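You operate a simulated robot arm through the tools that you are given. There is no shell and no other tool.

Carry out the task below with a simulated robot arm. There is one attempt and no reset: what you move stays moved.

## Task
Change the cloudy water: pump off, drain the trough, refill to between LOW and HIGH.
Fine: drain and fill valves closed at the end, no overflow. Where these are worked on the way, their far stop is far enough and under half their travel is too little: fill valve.

The check looks at the end state, three seconds after you hand in, the way a careful person would. Anything else that was tipped, shoved, dropped, spilled or broken makes it a failure.

## Robot
A 7-joint arm with a fingered hand, fixed in place. Base frame: the origin is on the floor under the middle of its stand, x ahead of it, y to its left, z up. Readings come in mm, degrees, newtons and seconds.
With the tool pointing down near the work surface it reaches from about 100 to 640 mm from the base axis. Its first joint turns from -69.0 to 172.0 degrees. Payload 3.4 kg.
Tool frame: the origin (TCP) lies between the finger pads and is the grasp point; the fingertips stand 39 mm ahead of it; z points along the fingers, y is the line along which they close. The gripper opens to 180 mm; its body begins 111 mm behind the TCP. The gripper is a hand of 3 fingers: y runs from the thumb to the fingers, the wrist lies at [0, 0, -262] in the tool frame, and closing takes about 1.5 s.
Orientation is that of the tool frame in the base frame, as a unit quaternion [w, x, y, z]. With the fingers straight down and closing along the base's y, the tool's x points along the base's -x, its y along +y and its z along -z.

## Interface
- The arm moves only by the tool play_rows. Its argument "moves" is a list of rows, each an object (a shift or turn left out is 0, a gripper value left out holds the last) with "xyz": the shift along the tool's x, y, z in units of 40 mm (1.0 is 40 mm), a list of three; "dr": the turn, a rotation vector about the tool's x, y, z in units of 6 degrees (1.0 is 6 degrees), a list of three. In form: [{"xyz": [dx, dy, dz], "dr": [rx, ry, rz]}, ...]. A call has 1 to 20 rows; each row shifts and turns the commanded pose from where the row before left it, along the tool's axes as they then stand. "fingers" is the opening, from 0 (shut) to 1 (fully open), set as the call begins (left out, the last holds). A call with a number of a shift or a turn outside -1 to 1 is refused whole. Each row takes 0.2 s and may step no farther than 50 mm and 8.6 degrees from the row before; otherwise, or with a gripper value out of range, the whole call is refused. Where a pose cannot be reached the arm comes as near as it can. A force on the tool above 50 N (or 10 N above the force at the start of the call, whichever is more), or a blocked arm, ends the call early, and 0.2 s more pass. The fingers move at their own pace (about 72 mm/s each) and stop on an object; they squeeze with about 25 N. The grip force told is the motor's: it shows also when the fingers shut on nothing. Time passes only in rows, and 0.2 s behind the last, so rows that do not move let the fingers close. The reply holds the time, the measured pose of the TCP, the force on the tool along the base axes, the opening and the grip force, in the units named above and with some noise, with the torque about the TCP (base axes, N m) and any sound that the robot's microphone picked up, and new pictures: "pictures" is both (left out), scene, wrist or none.
- Cameras (640 x 400 px; columns grow to the right, rows downward): "scene" is fixed at [219.5, 499.9, 1528.2]; the picture's right is [-0.94, -0.35, 0.00], its down [-0.18, 0.50, -0.85] and it looks along [0.29, -0.80, -0.53] (base axes); focal length 357 px, centre (320, 200). "wrist" rides on the gripper at [63, -36, -128] in the tool frame; the picture's right is [0.50, 0.87, 0.00], its down [-0.75, 0.44, -0.49] and it looks along [-0.43, 0.25, 0.87] (tool axes); focal length 226 px, centre (320, 200). There is no depth. A picture from a camera that has moved, and an enlarged one, comes with that camera's place and axes in the base frame and with its lens.
- raise_lower(by): moves the trunk up (or, below 0, down) by that many mm; the arm rides with it, the base frame stays. It gives what a move gives, with no picture.
- move_fingers(finger1, finger2, thumb_bend): sets how far each is bent, from 0 (flat) to 100 (curled in); at 30 the hand is open as for a grip, at 70 the pads meet at the TCP. One left out holds its place. A second passes; each finger stops where it meets its share of the squeeze, and holds until it gets a number again. A gripper value or a shape takes the hand back. It gives what a move gives, with no picture; readings hold the bend of each and the force on the fingers (four entries, about 0 where the hand has none), thumb and palm.
- set_grasp(shape): the hand has 3 fingers and takes this shape, open, in about a second: jaw (thumb against the fingers, like two jaws); tri (thumb and two fingers); tip (a fingertip pinch); poke (one finger out to press); point (the index stretched); flat (the hand flat); cup (the hand cupped); fist (a fist). The gripper value then closes the fingers along that shape, each until it touches; the sizes above hold for jaw. It gives what a move gives, with no picture.
- zoom(camera, box): a new picture of the part [left, top, right, bottom] of that camera's present view, enlarged. The clock stands still meanwhile.
- job_done(): hands the job in; it is judged then, once.

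Places have to be worked out from the pictures, the camera data and where the tool is seen. Open the gripper and draw the arm clear of the work before you hand the job in, unless the task says otherwise.

The tools are called after "Emit:" as a command line: name --argument value ..., lists and objects as JSON in quotes. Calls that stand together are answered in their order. play_rows: Moves the arm, as the interface text tells. Its arguments: {"type":"object","properties":{"moves":{"type":"array","items":{"type":"object","properties":{"xyz":{"type":"array","items":{"type":"number"}},"dr":{"type":"array","items":{"type":"number"}}}}},"fingers":{"type":"number"},"pictures":{"type":"string","enum":["both","scene","wrist","none"]}},"required":["moves"]} The other tools are called the same way: raise_lower (by) moves the trunk up or down; set_grasp (shape) gives the hand a shape; move_fingers (finger1, finger2, thumb_bend) moves the fingers one by one; zoom (camera, box) takes an enlarged picture of a part of a camera's view; job_done () hands the job in.

At the start:

```text
t: 0.0
tool_pos: [420.8, -312.4, 1240.2]
tool_rot: [0.0, 0.001, 1.0, 0.0]
wrist_force: [0.9, -0.8, 0.1]
torque: [0.03, 0.0, -0.05]
grip_width: 179.8
grasp_force: 0.1
shape: jaw
bend: [30.0, 30.0, 30.0]
finger forces: [0.1, 0.0, 0.0, 0.1, 0.0, 0.0]
trunk travel left (down, up): [-425.0, 117.0]
```

scene: 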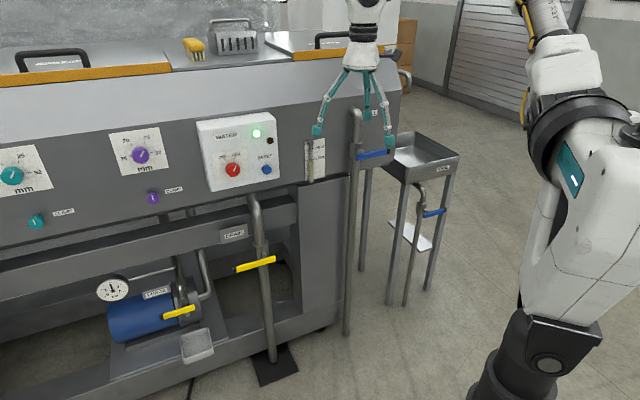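
wrist: 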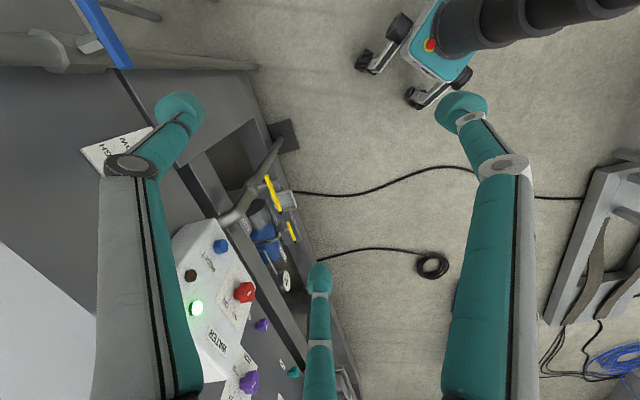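

I start by looking closely at the panel, the valves and the gauge from the scene camera before moving anything.

Emit:
zoom --camera "scene" --box '[190, 90, 350, 190]'

Emit:
zoom --camera "scene" --box '[290, 90, 470, 250]'

Emit:
zoom --camera "scene" --box '[90, 190, 310, 390]'

Emit:
zoom --camera "scene" --box '[0, 90, 200, 240]'

```text
4.00 times, centred on (270, 140) of scene
camera zoom: at [219.5, 499.9, 1528.2], right [-0.94, -0.35, 0.0], down [-0.18, 0.5, -0.85], along [0.29, -0.8, -0.53], focal length 1429 px, centre (520, 440)
```

zoom: 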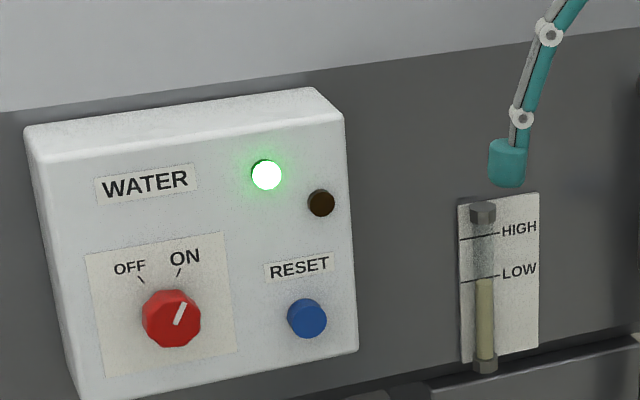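

```text
2.50 times, centred on (380, 170) of scene
camera zoom: at [219.5, 499.9, 1528.2], right [-0.94, -0.35, 0.0], down [-0.18, 0.5, -0.85], along [0.29, -0.8, -0.53], focal length 893 px, centre (170, 275)
```

zoom: 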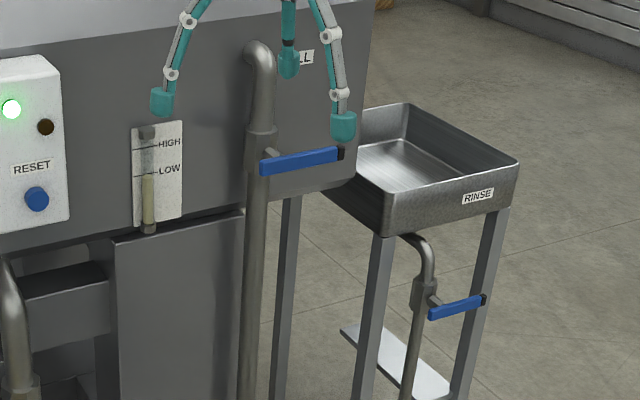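

```text
2.00 times, centred on (200, 290) of scene
camera zoom: at [219.5, 499.9, 1528.2], right [-0.94, -0.35, 0.0], down [-0.18, 0.5, -0.85], along [0.29, -0.8, -0.53], focal length 715 px, centre (560, 20)
```

zoom: 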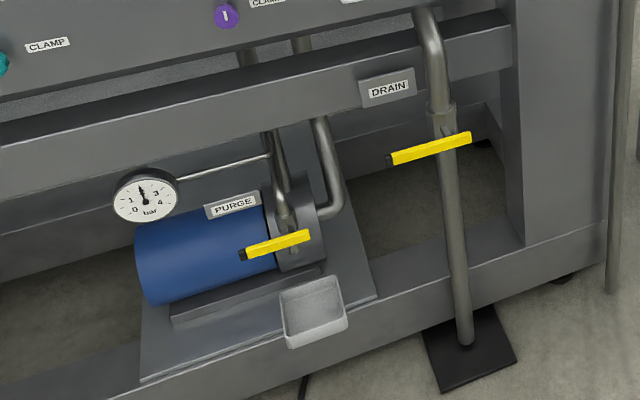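

```text
2.67 times, centred on (100, 165) of scene
camera zoom: at [219.5, 499.9, 1528.2], right [-0.94, -0.35, 0.0], down [-0.18, 0.5, -0.85], along [0.29, -0.8, -0.53], focal length 953 px, centre (907, 293)
```

zoom: 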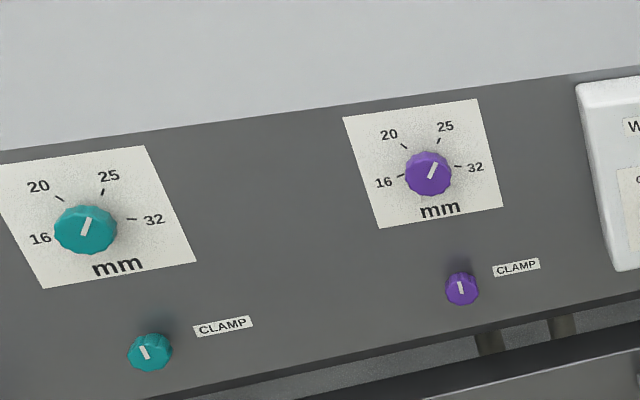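

The panel front seems to run obliquely to the base axes, so I look closer with the wrist camera too, to triangulate the handles and knobs.

Emit:
zoom --camera "wrist" --box '[0, 0, 200, 125]'

Emit:
zoom --camera "wrist" --box '[180, 130, 340, 230]'

Emit:
zoom --camera "wrist" --box '[80, 110, 240, 210]'

Emit:
zoom --camera "wrist" --box '[160, 220, 320, 320]'

Emit:
zoom --camera "scene" --box '[330, 100, 410, 180]'

Emit:
zoom --camera "scene" --box '[220, 220, 300, 290]'

```text
3.20 times, centred on (100, 62) of wrist
camera zoom: at [358.3, -350.0, 1368.7], right [-0.5, 0.87, 0.0], down [0.75, 0.43, 0.49], along [0.43, 0.25, -0.87], focal length 723 px, centre (1024, 640)
```

zoom: 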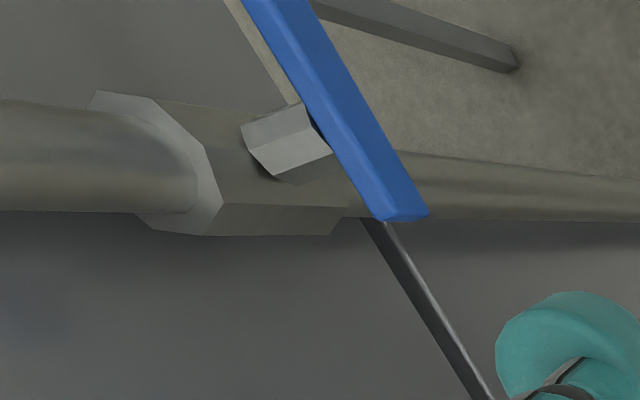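

```text
4.00 times, centred on (260, 180) of wrist
camera zoom: at [358.3, -350.0, 1368.7], right [-0.5, 0.87, 0.0], down [0.75, 0.43, 0.49], along [0.43, 0.25, -0.87], focal length 904 px, centre (560, 280)
```

zoom: 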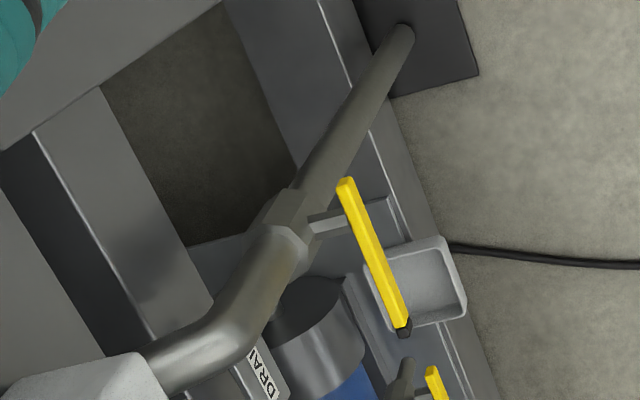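

```text
4.00 times, centred on (160, 160) of wrist
camera zoom: at [358.3, -350.0, 1368.7], right [-0.5, 0.87, 0.0], down [0.75, 0.43, 0.49], along [0.43, 0.25, -0.87], focal length 904 px, centre (960, 360)
```

zoom: 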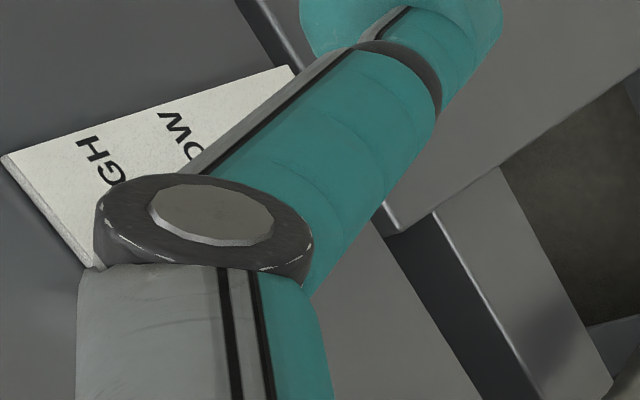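

```text
4.00 times, centred on (240, 270) of wrist
camera zoom: at [358.3, -350.0, 1368.7], right [-0.5, 0.87, 0.0], down [0.75, 0.43, 0.49], along [0.43, 0.25, -0.87], focal length 904 px, centre (640, -80)
```

zoom: 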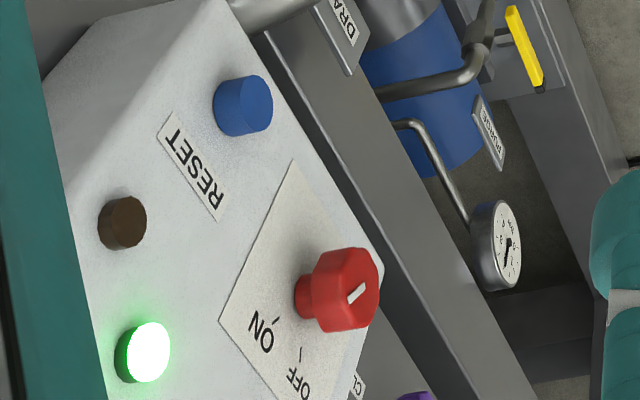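

```text
5.00 times, centred on (370, 140) of scene
camera zoom: at [219.5, 499.9, 1528.2], right [-0.94, -0.35, 0.0], down [-0.18, 0.5, -0.85], along [0.29, -0.8, -0.53], focal length 1787 px, centre (70, 500)
```

zoom: 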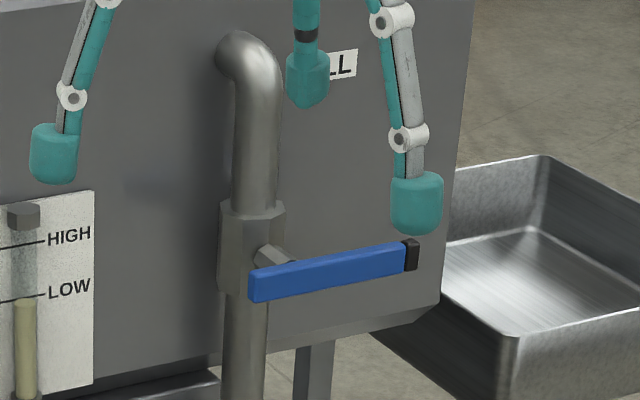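

```text
5.71 times, centred on (260, 255) of scene
camera zoom: at [219.5, 499.9, 1528.2], right [-0.94, -0.35, 0.0], down [-0.18, 0.5, -0.85], along [0.29, -0.8, -0.53], focal length 2042 px, centre (663, -114)
```

zoom: 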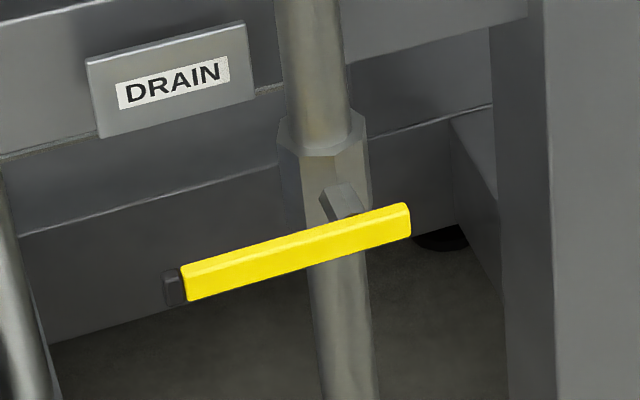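

From triangulation the red pump knob sits near (777, -285, 1054), the drain lever near (700..806, -352..-250, 690), and the fill lever near (475, -555, 1030). The panel is vertical with its normal about (-0.75, 0.66). I swing the hand sideways, parallel to the panel, while yawing it toward the panel.

Emit:
play_rows --moves '[{"xyz": [0, 0.9, 0], "dr": [0, 0, 1]}, {"xyz": [0, 0.9, 0], "dr": [0, 0, 1]}, {"xyz": [0, 0.9, 0], "dr": [0, 0, 1]}, {"xyz": [0, 0.9, 0], "dr": [0, 0, 1]}, {"xyz": [0, 0.9, 0], "dr": [0, 0, 1]}, {"xyz": [0, 0.9, 0], "dr": [0, 0, 1]}, {"xyz": [0, 0.9, 0], "dr": [0, 0, 1]}]' --pictures "both"

```text
t: 1.6
tool_pos: [498.7, -129.1, 1246.8]
tool_rot: [-0.002, 0.355, 0.935, 0.003]
wrist_force: [0.1, -0.1, 0.5]
torque: [0.03, 0.02, 0.0]
grip_width: 179.7
grasp_force: 0.1
shape: jaw
bend: [30.0, 30.0, 30.0]
finger forces: [0.0, 0.0, 0.1, 0.0, 0.0, 0.1]
out of reach, approached as far as the arm can: row 6, 7
trunk travel left (down, up): [-425.0, 117.0]
camera wrist: at [428.3, -116.2, 1375.6], right [0.2, 0.98, 0.01], down [0.85, -0.18, 0.49], along [0.48, -0.09, -0.87], focal length 226 px, centre (320, 200)
```

scene: 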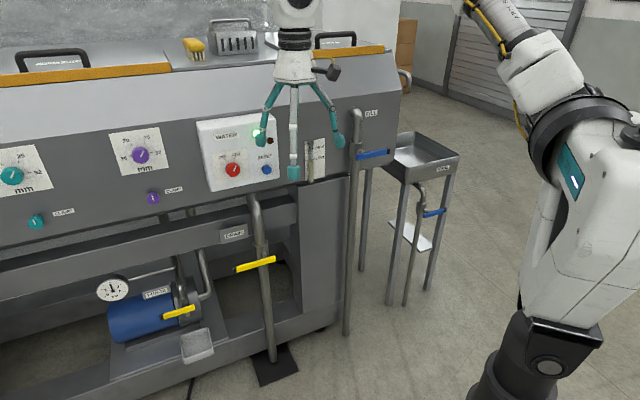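
wrist: 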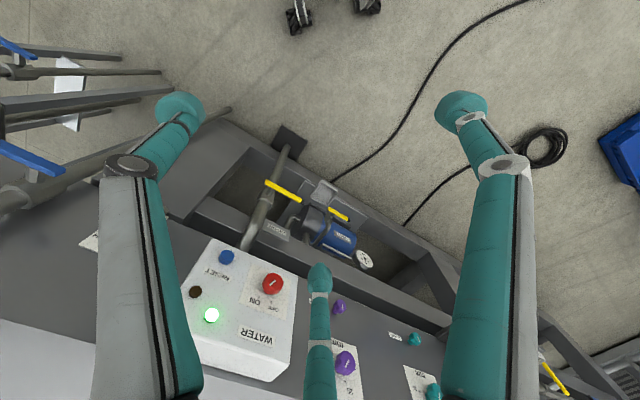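

The arm hit its reach limit at this height, so I'll go lower. I zoom into this view to get the machine's direction and positions more exactly.

Emit:
zoom --camera "wrist" --box '[170, 100, 490, 300]'

Emit:
zoom --camera "wrist" --box '[170, 230, 330, 390]'

Emit:
zoom --camera "wrist" --box '[0, 20, 160, 230]'

Emit:
zoom --camera "scene" --box '[290, 90, 430, 190]'

```text
2.00 times, centred on (330, 200) of wrist
camera zoom: at [428.3, -116.2, 1375.6], right [0.2, 0.98, 0.01], down [0.85, -0.18, 0.49], along [0.48, -0.09, -0.87], focal length 452 px, centre (300, 200)
```

zoom: 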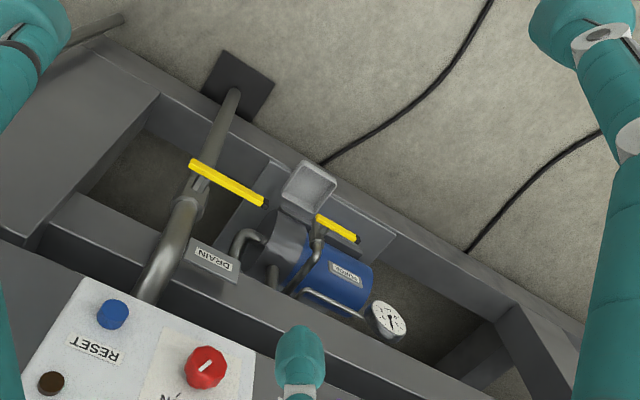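

```text
2.50 times, centred on (250, 310) of wrist
camera zoom: at [428.3, -116.2, 1375.6], right [0.2, 0.98, 0.01], down [0.85, -0.18, 0.49], along [0.48, -0.09, -0.87], focal length 565 px, centre (495, -75)
```

zoom: 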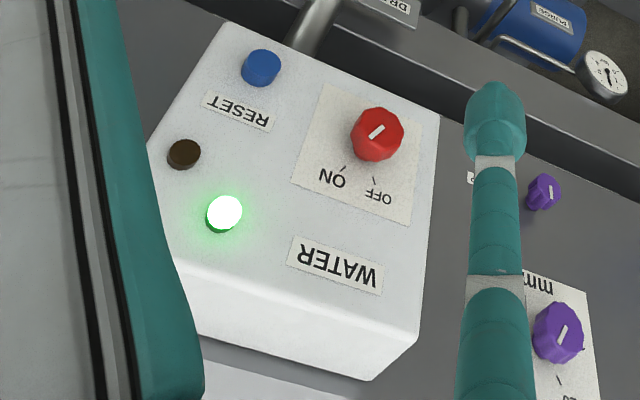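

```text
1.90 times, centred on (80, 125) of wrist
camera zoom: at [428.3, -116.2, 1375.6], right [0.2, 0.98, 0.01], down [0.85, -0.18, 0.49], along [0.48, -0.09, -0.87], focal length 431 px, centre (777, 343)
```

zoom: 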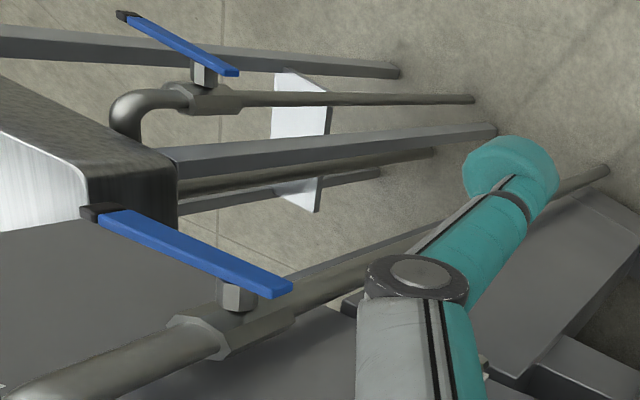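

```text
4.00 times, centred on (360, 140) of scene
camera zoom: at [219.5, 499.9, 1528.2], right [-0.94, -0.35, 0.0], down [-0.18, 0.5, -0.85], along [0.29, -0.8, -0.53], focal length 1429 px, centre (160, 440)
```

zoom: 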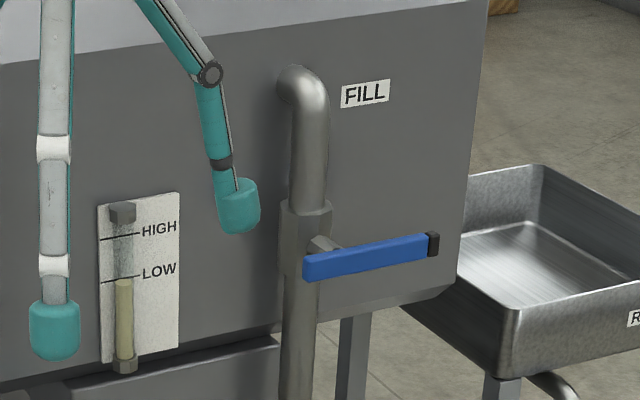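

The fill lever is now well fixed: pivot end near (484, -585, 1009), free end near (395, -693, 999). The machine runs at about 50° in plan. Now I pitch the tool up toward horizontal while lowering it, staying about 300 mm off the panel.

Emit:
play_rows --moves '[{"xyz": [0, 0, 0.3], "dr": [0, -1, 0]}, {"xyz": [0.03, 0, 0.3], "dr": [0, -1, 0]}, {"xyz": [0.06, 0, 0.29], "dr": [0, -1, 0]}, {"xyz": [0.09, 0, 0.28], "dr": [0, -1, 0]}, {"xyz": [0.12, 0, 0.27], "dr": [0, -1, 0]}, {"xyz": [0.15, 0, 0.26], "dr": [0, -1, 0]}, {"xyz": [0.18, 0, 0.24], "dr": [0, -1, 0]}, {"xyz": [0.2, 0, 0.22], "dr": [0, -1, 0]}]' --pictures "both" --fingers 0.6

```text
t: 3.4
tool_pos: [600.3, -381.9, 1326.0]
tool_rot: [0.37, 0.321, 0.86, -0.145]
wrist_force: [-0.2, -0.1, -0.6]
torque: [0.01, 0.01, -0.01]
grip_width: 108.3
grasp_force: 0.1
shape: jaw
bend: [68.0, 68.0, 68.0]
finger forces: [0.1, 0.0, 0.0, 0.0, 0.1, 0.1]
out of reach, approached as far as the arm can: row 1, 2, 3, 4, 5, 6, 7, 8
trunk travel left (down, up): [-425.0, 117.0]
camera wrist: at [473.7, -319.8, 1368.1], right [0.31, 0.87, -0.38], down [0.41, 0.23, 0.88], along [0.86, -0.43, -0.29], focal length 226 px, centre (320, 200)
```

scene: 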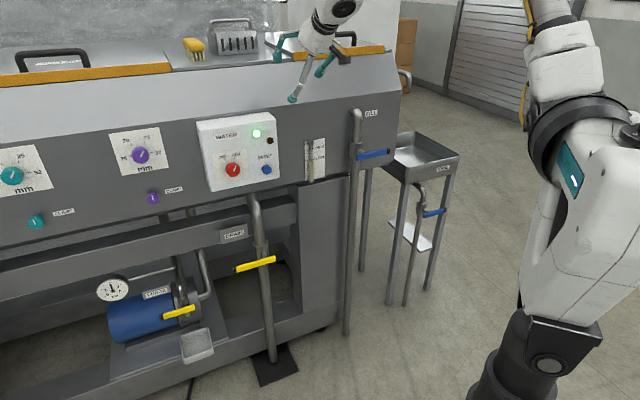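
wrist: 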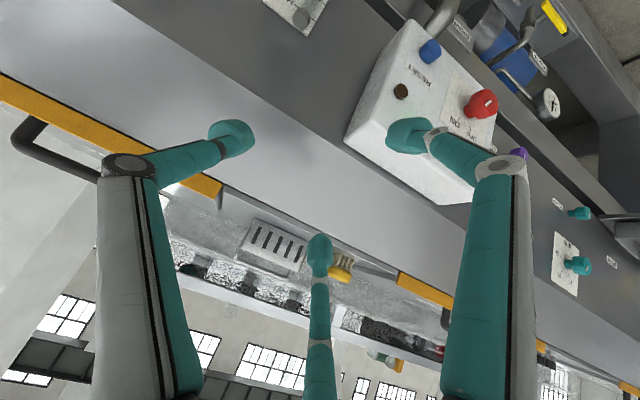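

The wrist moved somewhere I didn't intend: TCP is now (600, -382, 1326), so an arm limit is at play rather than plain reach. Before moving again I look at the arm's structure.

Emit:
zoom --camera "scene" --box '[440, 0, 640, 200]'

Emit:
zoom --camera "scene" --box '[260, 0, 420, 110]'

Emit:
zoom --camera "scene" --box '[440, 180, 640, 400]'

```text
2.00 times, centred on (540, 100) of scene
camera zoom: at [219.5, 499.9, 1528.2], right [-0.94, -0.35, 0.0], down [-0.18, 0.5, -0.85], along [0.29, -0.8, -0.53], focal length 715 px, centre (-120, 400)
```

zoom: 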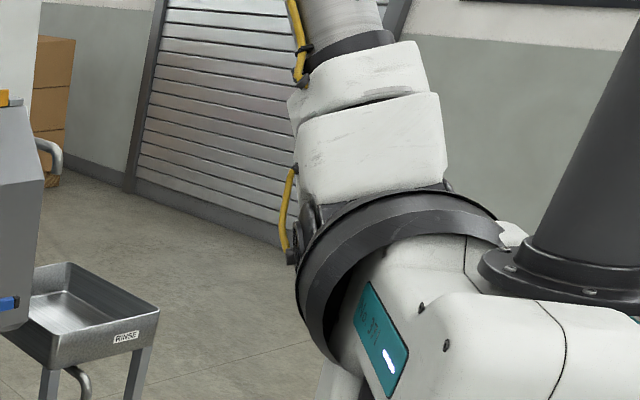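

```text
3.64 times, centred on (340, 55) of scene
camera zoom: at [219.5, 499.9, 1528.2], right [-0.94, -0.35, 0.0], down [-0.18, 0.5, -0.85], along [0.29, -0.8, -0.53], focal length 1299 px, centre (247, 727)
```

zoom: 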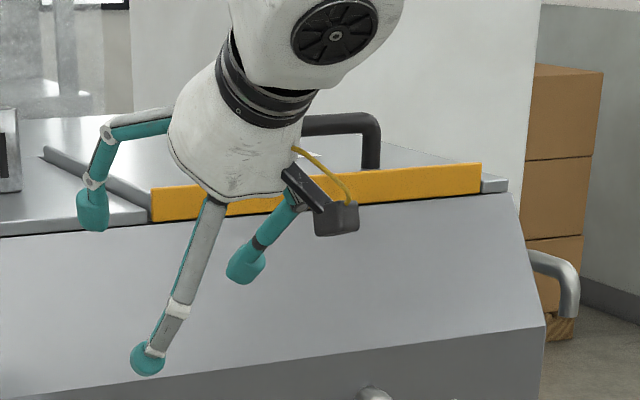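

```text
1.82 times, centred on (540, 290) of scene
camera zoom: at [219.5, 499.9, 1528.2], right [-0.94, -0.35, 0.0], down [-0.18, 0.5, -0.85], along [0.29, -0.8, -0.53], focal length 650 px, centre (-80, 36)
```

zoom: 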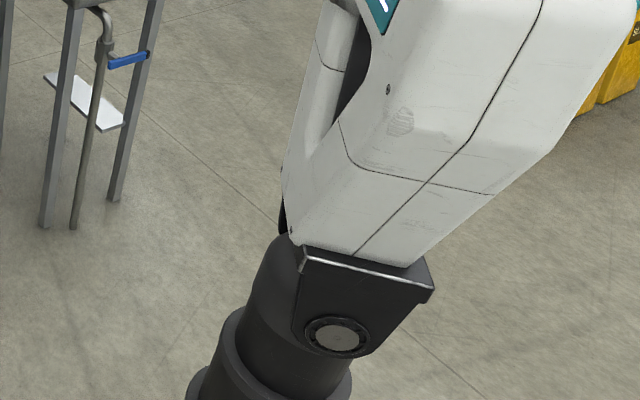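

The robot is a humanoid right arm: shoulder near (0, -200, 1350) and the elbow held high, so pitching the hand level here ran into joint limits. I reverse those rows to get back to the vertical pose. Then I'll lower the trunk so the forearm lies nearly level.

Emit:
play_rows --moves '[{"xyz": [-0.2, 0, -0.22], "dr": [0, 1, 0]}, {"xyz": [-0.18, 0, -0.24], "dr": [0, 1, 0]}, {"xyz": [-0.15, 0, -0.26], "dr": [0, 1, 0]}, {"xyz": [-0.12, 0, -0.27], "dr": [0, 1, 0]}]' --pictures "scene"

```text
t: 4.4
tool_pos: [596.2, -379.0, 1370.7]
tool_rot: [0.193, 0.352, 0.913, -0.076]
wrist_force: [0.7, 0.1, -0.2]
torque: [0.02, 0.01, 0.02]
grip_width: 108.5
grasp_force: 0.1
shape: jaw
bend: [68.0, 68.0, 68.0]
finger forces: [0.0, 0.0, 0.0, 0.0, 0.0, 0.1]
trunk travel left (down, up): [-425.0, 117.0]
```

scene: 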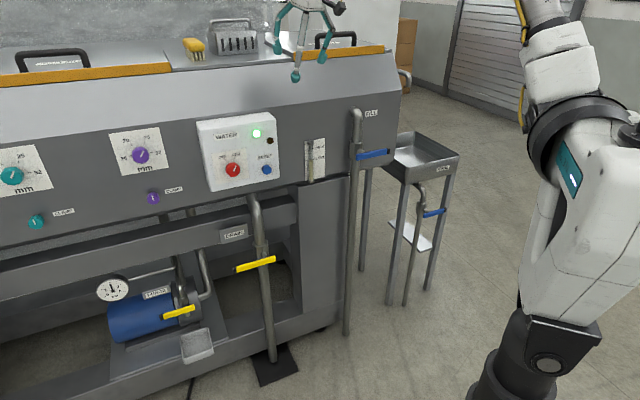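

Commands restart from the measured pose after a failed reach. I retreat from the panel along the tool's -approach direction, then I'll lower the trunk.

Emit:
play_rows --moves '[{"xyz": [1, 0, 0]}, {"xyz": [1, 0, 0]}, {"xyz": [1, 0, 0]}, {"xyz": [1, 0, 0]}, {"xyz": [1, 0, 0]}, {"xyz": [1, 0, 0]}]' --pictures "none"

Emit:
raise_lower --by -300

Emit:
play_rows --moves '[{"xyz": [0, 0, 0]}]' --pictures "both"

```text
t: 5.8
tool_pos: [436.1, -256.5, 1290.9]
tool_rot: [0.192, 0.348, 0.915, -0.071]
wrist_force: [-0.1, -0.2, 0.5]
torque: [0.01, 0.02, 0.0]
grip_width: 108.3
grasp_force: 0.0
shape: jaw
bend: [68.0, 68.0, 68.0]
finger forces: [0.0, 0.0, 0.0, 0.0, 0.0, 0.1]
out of reach, approached as far as the arm can: row 6
trunk travel left (down, up): [-425.0, 117.0]
```

```text
t: 8.8
tool_pos: [500.7, -256.2, 857.7]
tool_rot: [0.046, 0.33, 0.934, -0.126]
wrist_force: [0.3, -0.2, 0.1]
torque: [-0.03, -0.02, -0.04]
grip_width: 108.4
grasp_force: 0.1
shape: jaw
bend: [68.0, 68.0, 68.0]
finger forces: [0.0, 0.0, 0.1, 0.1, 0.0, 0.0]
trunk travel left (down, up): [-125.0, 417.0]
```

```text
t: 9.2
tool_pos: [500.1, -256.5, 858.4]
tool_rot: [0.046, 0.331, 0.934, -0.126]
wrist_force: [0.0, 0.3, 0.9]
torque: [0.0, 0.0, 0.01]
grip_width: 108.5
grasp_force: 0.0
shape: jaw
bend: [68.0, 68.0, 68.0]
finger forces: [0.0, 0.1, 0.1, 0.0, 0.0, 0.1]
trunk travel left (down, up): [-125.0, 417.0]
camera wrist: at [428.7, -212.8, 978.7], right [0.16, 0.95, -0.26], down [0.86, 0.0, 0.51], along [0.49, -0.31, -0.82], focal length 226 px, centre (320, 200)
```

scene: 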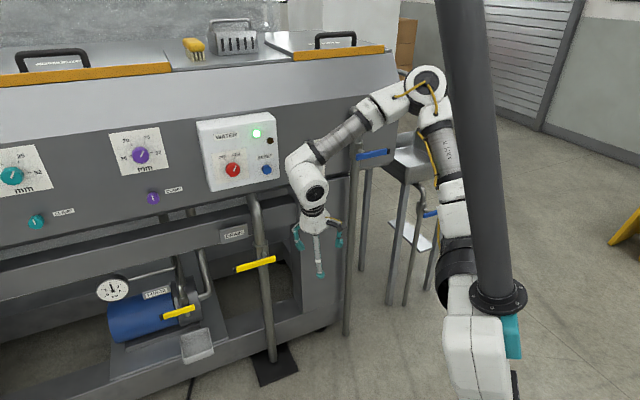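
wrist: 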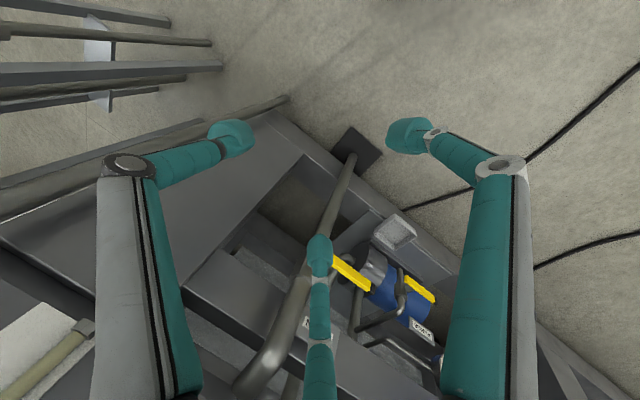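

Lowering the trunk also leans it: the TCP is now (500, -256, 858), about 230 mm off the panel, with a side tilt. I raise the hand gradually and pitch it toward 45° facing the panel, correcting the tilt as well, and check reach as I go.

Emit:
play_rows --moves '[{"xyz": [-0.39, 0.22, -0.3], "dr": [-0.297, -0.97, 0.153]}, {"xyz": [-0.39, 0.22, -0.3], "dr": [-0.297, -0.97, 0.153]}, {"xyz": [-0.39, 0.22, -0.3], "dr": [-0.297, -0.97, 0.153]}]' --pictures "none"

```text
t: 10.0
tool_pos: [566.7, -303.8, 937.0]
tool_rot: [0.202, 0.325, 0.915, -0.127]
wrist_force: [0.1, -0.3, -0.8]
torque: [-0.02, -0.01, 0.01]
grip_width: 108.5
grasp_force: 0.0
shape: jaw
bend: [68.0, 68.0, 68.0]
finger forces: [0.0, 0.0, 0.0, 0.0, 0.0, 0.0]
out of reach, approached as far as the arm can: row 1, 2, 3
trunk travel left (down, up): [-125.0, 417.0]
```

Still blocked from the first row. The blocked direction matches my first yaw (+z roll), so I suspect the last joint is at its stop. I test this by rolling the tool the other way in place, 150 mm clear of the panel.

Emit:
play_rows --moves '[{"dr": [0, 0, -1]}, {"dr": [0, 0, -1]}, {"dr": [0, 0, -1]}, {"dr": [0, 0, -1]}, {"dr": [0, 0, -1]}, {"dr": [0, 0, -1]}]' --pictures "none"

```text
t: 11.4
tool_pos: [565.3, -303.7, 936.3]
tool_rot: [0.155, 0.029, 0.97, -0.187]
wrist_force: [-0.1, 0.0, 0.3]
torque: [-0.01, -0.02, -0.02]
grip_width: 108.5
grasp_force: 0.0
shape: jaw
bend: [68.0, 68.0, 68.0]
finger forces: [0.1, 0.1, 0.0, 0.1, 0.0, 0.0]
trunk travel left (down, up): [-125.0, 417.0]
```

That worked with no limit, so the last joint was the problem. With this roll I pitch the tool up toward the panel again while raising it.

Emit:
play_rows --moves '[{"xyz": [-0.225, 0, -0.365], "dr": [0.53, -0.88, 0]}, {"xyz": [-0.225, 0, -0.365], "dr": [0.53, -0.88, 0]}, {"xyz": [-0.225, 0, -0.365], "dr": [0.53, -0.88, 0]}]' --pictures "none"

```text
t: 12.2
tool_pos: [576.4, -284.3, 981.4]
tool_rot: [0.285, 0.016, 0.919, -0.271]
wrist_force: [0.3, 1.1, 0.4]
torque: [0.0, 0.0, -0.01]
grip_width: 108.5
grasp_force: 0.2
shape: jaw
bend: [68.0, 68.0, 68.0]
finger forces: [0.0, 0.0, 0.1, 0.0, 0.0, 0.1]
trunk travel left (down, up): [-125.0, 417.0]
```

Reach is fine now. I continue pitching and raising.

Emit:
play_rows --moves '[{"xyz": [-0.225, 0, -0.365], "dr": [0.53, -0.88, 0]}, {"xyz": [-0.225, 0, -0.365], "dr": [0.53, -0.88, 0]}, {"xyz": [-0.225, 0, -0.365], "dr": [0.53, -0.88, 0]}]' --pictures "both"

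```text
t: 13.0
tool_pos: [572.8, -256.5, 1024.0]
tool_rot: [0.405, 0.002, 0.847, -0.345]
wrist_force: [-1.1, 0.1, -0.3]
torque: [0.01, -0.05, -0.01]
grip_width: 108.5
grasp_force: 0.2
shape: jaw
bend: [68.0, 68.0, 68.0]
finger forces: [0.0, 0.1, 0.1, 0.0, 0.0, 0.1]
trunk travel left (down, up): [-125.0, 417.0]
camera wrist: at [431.8, -227.7, 1058.6], right [-0.09, 0.52, -0.85], down [0.29, 0.83, 0.48], along [0.95, -0.21, -0.23], focal length 226 px, centre (320, 200)
```

scene: 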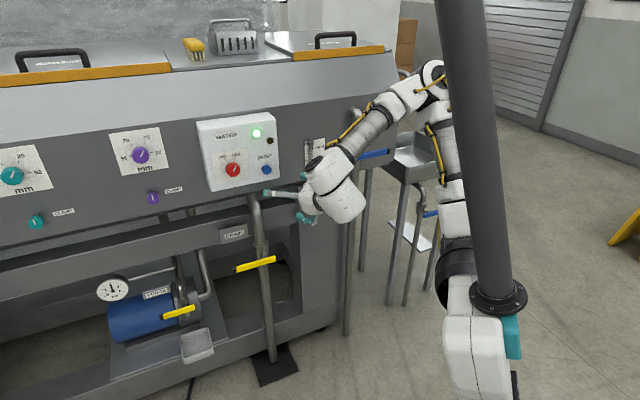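
wrist: 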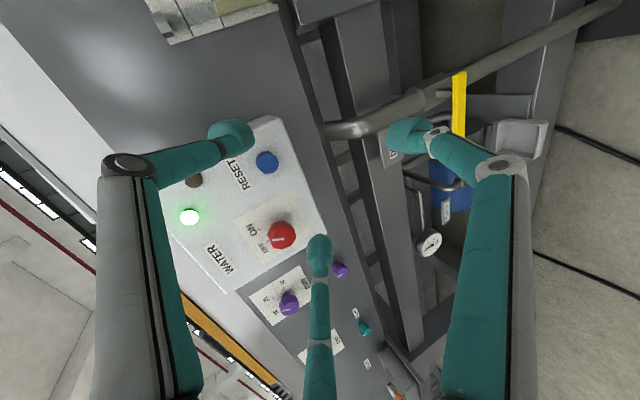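

The hand now faces the panel at about 26° down. Better triangulation on the panel dials shows the machine at 45° in plan, normal (-0.707, 0.707). The red knob's front is at (777, -284, 1054), and the lamp lenses and RESET button are 17 mm behind it. I continue leveling the tool and shift toward the knob's axis.

Emit:
play_rows --moves '[{"xyz": [-0.54, 0.35, 0.085], "dr": [0.669, -0.553, 0]}, {"xyz": [-0.54, 0.35, 0.085], "dr": [0.669, -0.553, 0]}, {"xyz": [-0.54, 0.35, 0.085], "dr": [0.669, -0.553, 0]}]' --pictures "none" --fingers 0.5

```text
t: 13.8
tool_pos: [640.7, -243.2, 1047.6]
tool_rot: [0.475, 0.015, 0.769, -0.428]
wrist_force: [0.4, 0.5, 0.9]
torque: [0.02, 0.0, 0.01]
grip_width: 90.4
grasp_force: 0.0
shape: jaw
bend: [71.0, 71.0, 72.0]
finger forces: [0.1, 0.0, 0.0, 0.0, 0.1, 0.0]
out of reach, approached as far as the arm can: row 3
trunk travel left (down, up): [-125.0, 417.0]
```

The third row again hit a limit, probably the same joint. I test by rolling further the free way and then shifting along the panel to the left.

Emit:
play_rows --moves '[{"dr": [0, 0, -1]}, {"dr": [0, 0, -1]}, {"dr": [0, 0, -1]}, {"dr": [0, 0, -1]}]' --pictures "none"

```text
t: 14.8
tool_pos: [639.5, -244.2, 1048.2]
tool_rot: [0.374, -0.147, 0.755, -0.518]
wrist_force: [0.8, 0.4, -0.1]
torque: [-0.03, 0.03, -0.01]
grip_width: 90.3
grasp_force: 0.0
shape: jaw
bend: [71.0, 71.0, 72.0]
finger forces: [0.0, 0.0, 0.1, 0.1, 0.0, 0.0]
trunk travel left (down, up): [-125.0, 417.0]
```

Emit:
play_rows --moves '[{"xyz": [-0.683, 0.31, 0.024]}, {"xyz": [-0.683, 0.31, 0.024]}]' --pictures "both"

```text
t: 15.4
tool_pos: [688.5, -233.3, 1051.2]
tool_rot: [0.375, -0.146, 0.754, -0.519]
wrist_force: [0.2, 1.1, 0.0]
torque: [0.01, 0.0, -0.02]
grip_width: 90.4
grasp_force: 0.0
shape: jaw
bend: [71.0, 71.0, 72.0]
finger forces: [0.0, 0.0, 0.0, 0.0, 0.1, 0.0]
out of reach, approached as far as the arm can: row 1, 2
trunk travel left (down, up): [-125.0, 417.0]
camera wrist: at [547.7, -202.5, 1081.9], right [-0.19, 0.06, -0.98], down [0.23, 0.97, 0.01], along [0.95, -0.22, -0.2], focal length 226 px, centre (320, 200)
```

scene: 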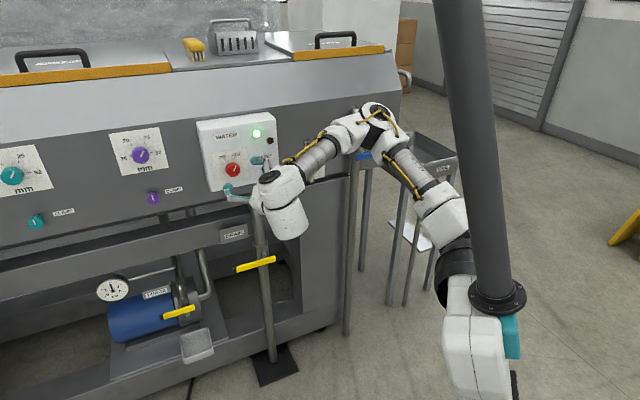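
wrist: 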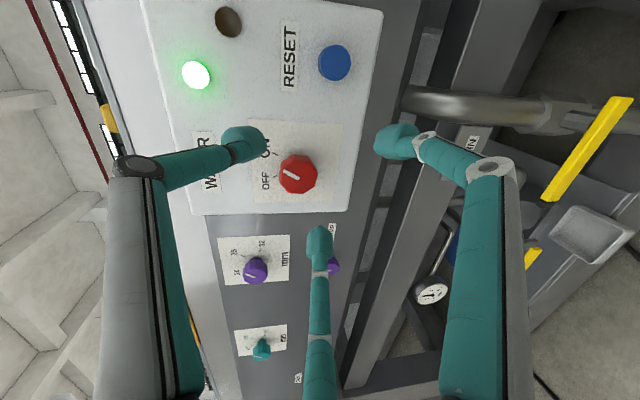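

The limit now is the wrist bend itself: the forearm comes in from the right while the hand points right. I check the knob's geometry in close-up before choosing an approach angle.

Emit:
zoom --camera "wrist" --box '[180, 100, 390, 230]'

Emit:
zoom --camera "scene" --box '[200, 110, 320, 220]'

```text
3.05 times, centred on (285, 165) of wrist
camera zoom: at [547.7, -202.5, 1081.9], right [-0.19, 0.06, -0.98], down [0.23, 0.97, 0.01], along [0.95, -0.22, -0.2], focal length 689 px, centre (427, 307)
```

zoom: 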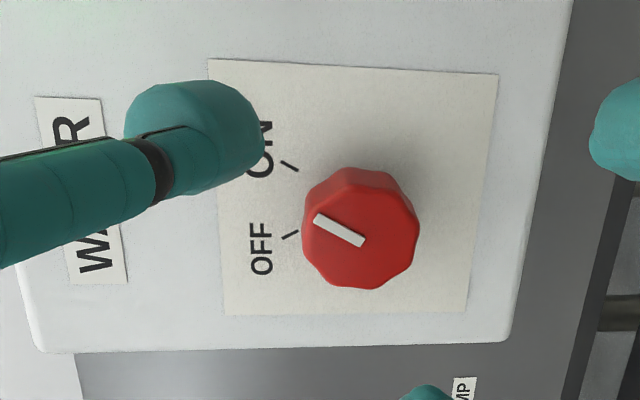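

```text
3.64 times, centred on (260, 165) of scene
camera zoom: at [219.5, 499.9, 1528.2], right [-0.94, -0.35, 0.0], down [-0.18, 0.5, -0.85], along [0.29, -0.8, -0.53], focal length 1299 px, centre (538, 327)
```

zoom: 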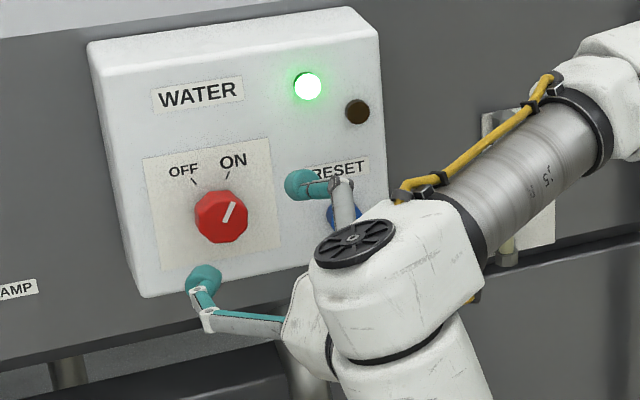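

The knob is about 41 mm across and 20 mm tall, and its pointer must turn about 60° counterclockwise from ON to OFF. At azimuth -37° and elevation -12° the wrist should stay inside its limits, about 14° off the knob axis. I move to that pre-grasp pose with the fingertips some 60 mm out from the knob.

Emit:
play_rows --moves '[{"dr": [-0.648, -0.797, 0]}, {"xyz": [-0.52, -0.465, 0.395]}]' --pictures "both"

```text
t: 16.0
tool_pos: [711.9, -237.8, 1074.1]
tool_rot: [0.401, -0.179, 0.755, -0.488]
wrist_force: [0.3, 0.7, -0.1]
torque: [-0.01, 0.0, 0.02]
grip_width: 90.7
grasp_force: 0.1
shape: jaw
bend: [71.0, 71.0, 72.0]
finger forces: [0.0, 0.1, 0.1, 0.1, 0.0, 0.1]
trunk travel left (down, up): [-125.0, 417.0]
camera wrist: at [568.0, -221.1, 1106.2], right [-0.2, 0.07, -0.98], down [0.13, 0.99, 0.04], along [0.97, -0.12, -0.21], focal length 226 px, centre (320, 200)
```

scene: 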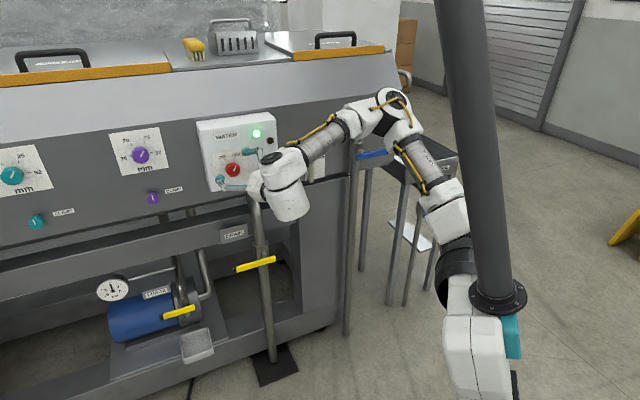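
wrist: 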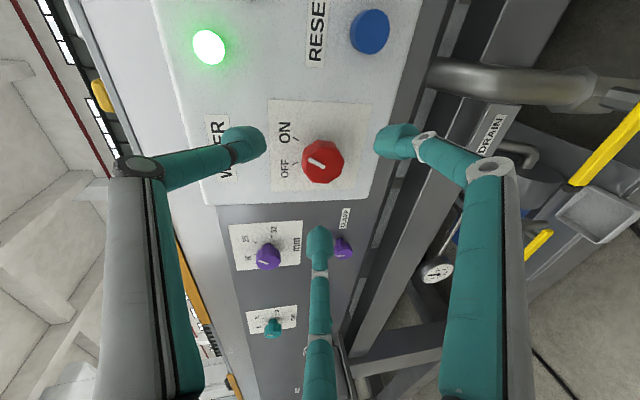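

Pose reached, and the knob lies almost exactly on the tool axis. I close the fingers to a smaller opening and advance 40 mm.

Emit:
play_rows --moves '[{"xyz": [0, 0.05, 0.4]}, {"xyz": [0, 0.05, 0.4]}, {"xyz": [0, 0, 0.3]}]' --pictures "both"

Emit:
zoom --camera "wrist" --box '[200, 80, 440, 260]'

Emit:
zoom --camera "scene" --box '[190, 110, 310, 220]'

```text
t: 16.8
tool_pos: [746.6, -264.4, 1061.3]
tool_rot: [0.401, -0.178, 0.756, -0.486]
wrist_force: [-0.4, 0.1, -0.3]
torque: [-0.02, 0.01, -0.02]
grip_width: 90.5
grasp_force: 0.1
shape: jaw
bend: [71.0, 71.0, 72.0]
finger forces: [0.0, 0.0, 0.1, 0.0, 0.1, 0.1]
trunk travel left (down, up): [-125.0, 417.0]
camera wrist: at [603.5, -246.0, 1093.6], right [-0.2, 0.07, -0.98], down [0.13, 0.99, 0.04], along [0.97, -0.12, -0.21], focal length 226 px, centre (320, 200)
```

scene: 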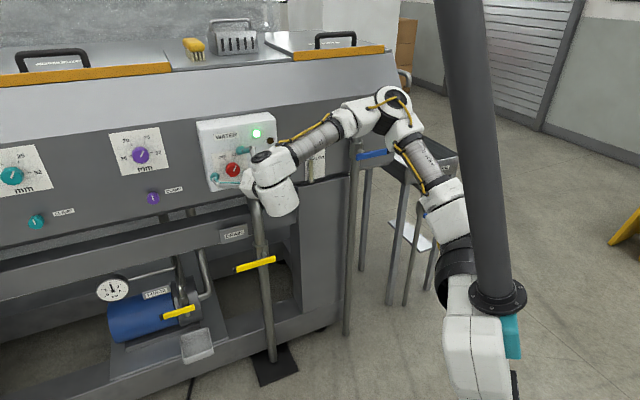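
wrist: 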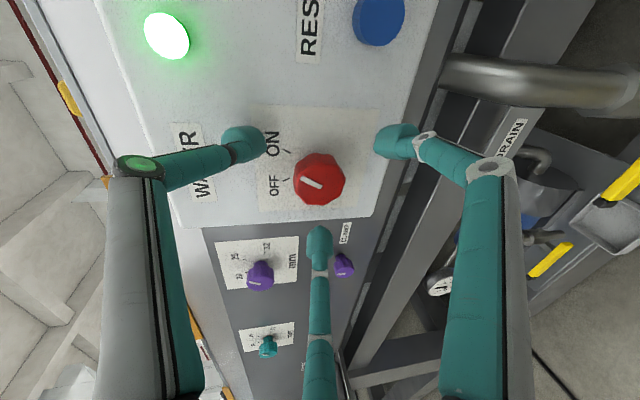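

```text
2.22 times, centred on (320, 170) of wrist
camera zoom: at [603.5, -246.0, 1093.6], right [-0.2, 0.07, -0.98], down [0.13, 0.99, 0.04], along [0.97, -0.12, -0.21], focal length 502 px, centre (320, 267)
```

zoom: 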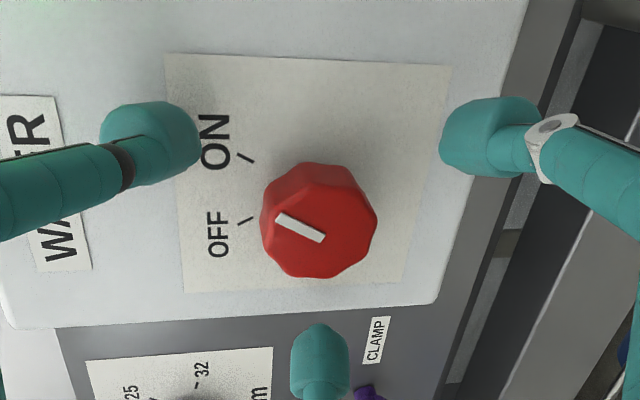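

```text
3.64 times, centred on (250, 165) of scene
camera zoom: at [219.5, 499.9, 1528.2], right [-0.94, -0.35, 0.0], down [-0.18, 0.5, -0.85], along [0.29, -0.8, -0.53], focal length 1299 px, centre (574, 327)
```

zoom: 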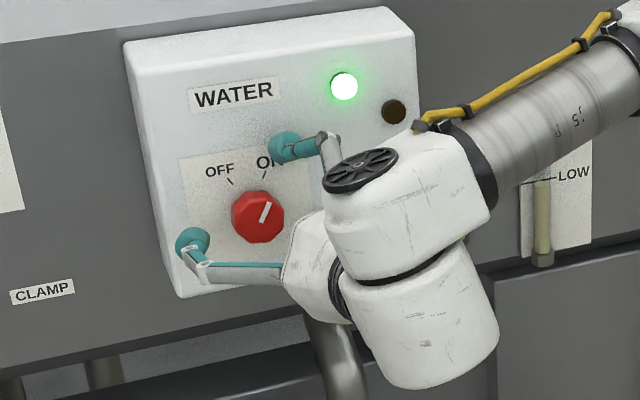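

The tips bracket the knob and are level with its front, with the thumb slightly deeper due to the tilt. I narrow the fingers before going the last few mm.

Emit:
play_rows --moves '[{}, {}, {"xyz": [0, 0, 0.1]}, {"xyz": [0, 0, 0.12]}]' --fingers 0.33 --pictures "wrist"

Emit:
zoom --camera "wrist" --box '[200, 80, 440, 260]'

Emit:
zoom --camera "scene" --box '[210, 120, 310, 210]'

```text
t: 17.8
tool_pos: [752.7, -267.0, 1059.6]
tool_rot: [0.401, -0.179, 0.755, -0.487]
wrist_force: [-0.1, 0.1, 0.2]
torque: [-0.01, -0.01, -0.03]
grip_width: 59.9
grasp_force: 0.0
shape: jaw
bend: [72.0, 72.0, 74.0]
finger forces: [0.0, 0.0, 0.1, 0.0, 0.1, 0.0]
trunk travel left (down, up): [-125.0, 417.0]
camera wrist: at [609.4, -250.8, 1091.4], right [-0.2, 0.07, -0.98], down [0.13, 0.99, 0.04], along [0.97, -0.12, -0.21], focal length 226 px, centre (320, 200)
```

wrist: 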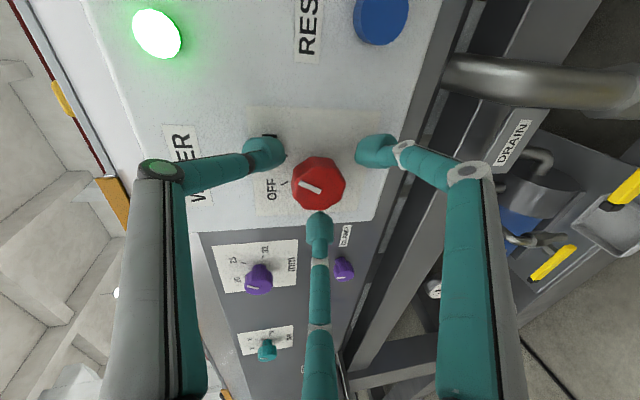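

```text
2.22 times, centred on (320, 170) of wrist
camera zoom: at [609.4, -250.8, 1091.4], right [-0.2, 0.07, -0.98], down [0.13, 0.99, 0.04], along [0.97, -0.12, -0.21], focal length 502 px, centre (320, 267)
```

zoom: 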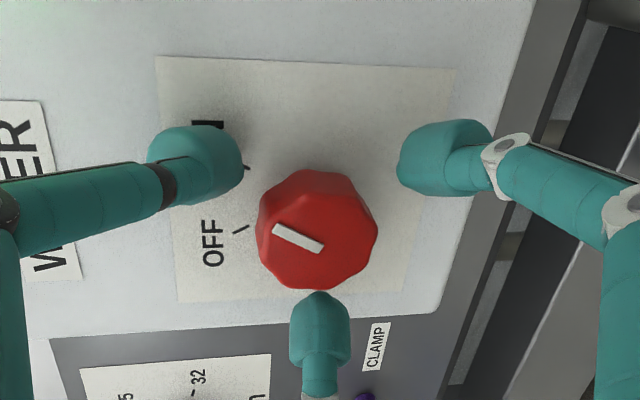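

```text
4.44 times, centred on (260, 165) of scene
camera zoom: at [219.5, 499.9, 1528.2], right [-0.94, -0.35, 0.0], down [-0.18, 0.5, -0.85], along [0.29, -0.8, -0.53], focal length 1588 px, centre (587, 356)
```

zoom: 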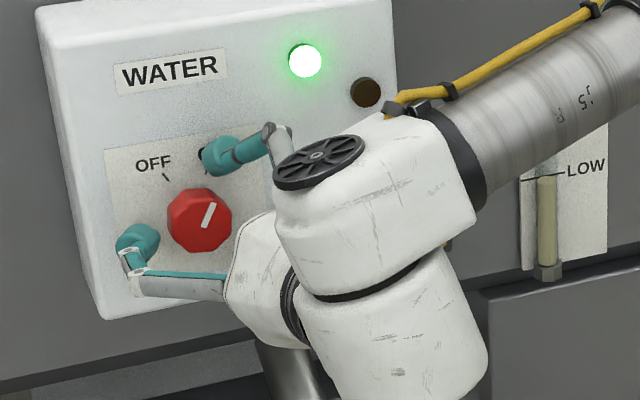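

The knob sits about 3 mm off the tips' centre, so I correct that and close on it.

Emit:
play_rows --moves '[{"xyz": [-0.065, 0.0375, 0.08]}, {}, {}, {}, {}, {}]' --fingers 0.0 --pictures "wrist"

Emit:
zoom --camera "wrist" --box '[200, 80, 440, 260]'

Emit:
zoom --camera "scene" --box '[210, 120, 310, 210]'

```text
t: 19.2
tool_pos: [758.4, -267.0, 1059.7]
tool_rot: [0.401, -0.18, 0.755, -0.486]
wrist_force: [2.9, -3.5, -0.6]
torque: [0.12, 0.15, 0.05]
grip_width: 33.2
grasp_force: 25.0
shape: jaw
bend: [72.0, 72.0, 74.0]
finger forces: [22.9, 22.3, 0.1, 0.0, 22.8, 0.1]
trunk travel left (down, up): [-125.0, 417.0]
camera wrist: at [614.0, -250.6, 1090.2], right [-0.2, 0.07, -0.98], down [0.13, 0.99, 0.04], along [0.97, -0.12, -0.21], focal length 226 px, centre (320, 200)
```

wrist: 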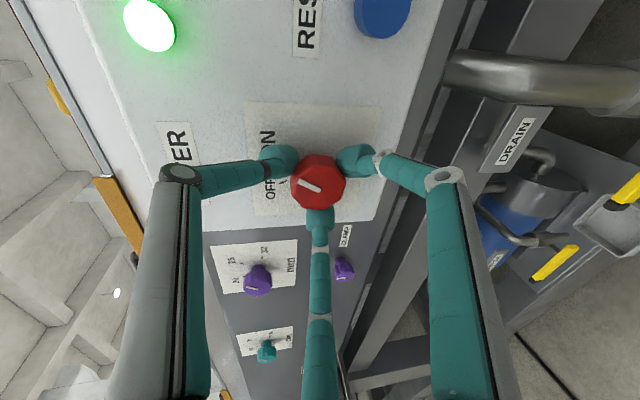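

```text
2.22 times, centred on (320, 170) of wrist
camera zoom: at [614.0, -250.6, 1090.2], right [-0.2, 0.07, -0.98], down [0.13, 0.99, 0.04], along [0.97, -0.12, -0.21], focal length 502 px, centre (320, 267)
```

zoom: 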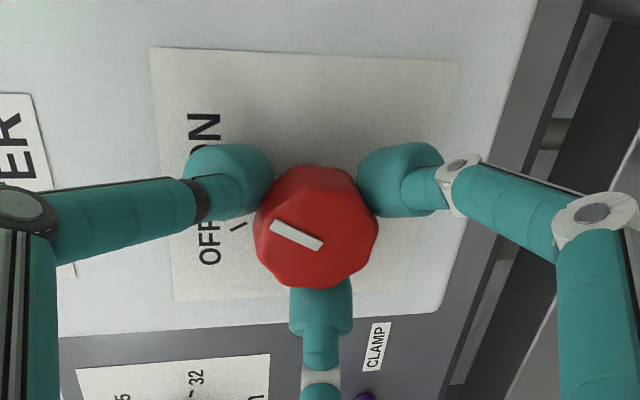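

```text
4.44 times, centred on (260, 165) of scene
camera zoom: at [219.5, 499.9, 1528.2], right [-0.94, -0.35, 0.0], down [-0.18, 0.5, -0.85], along [0.29, -0.8, -0.53], focal length 1588 px, centre (587, 356)
```

zoom: 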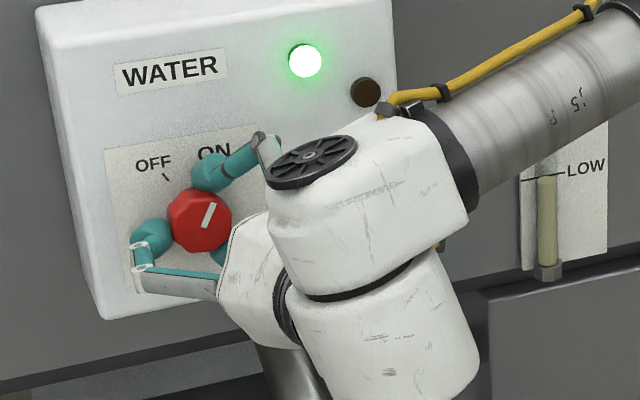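

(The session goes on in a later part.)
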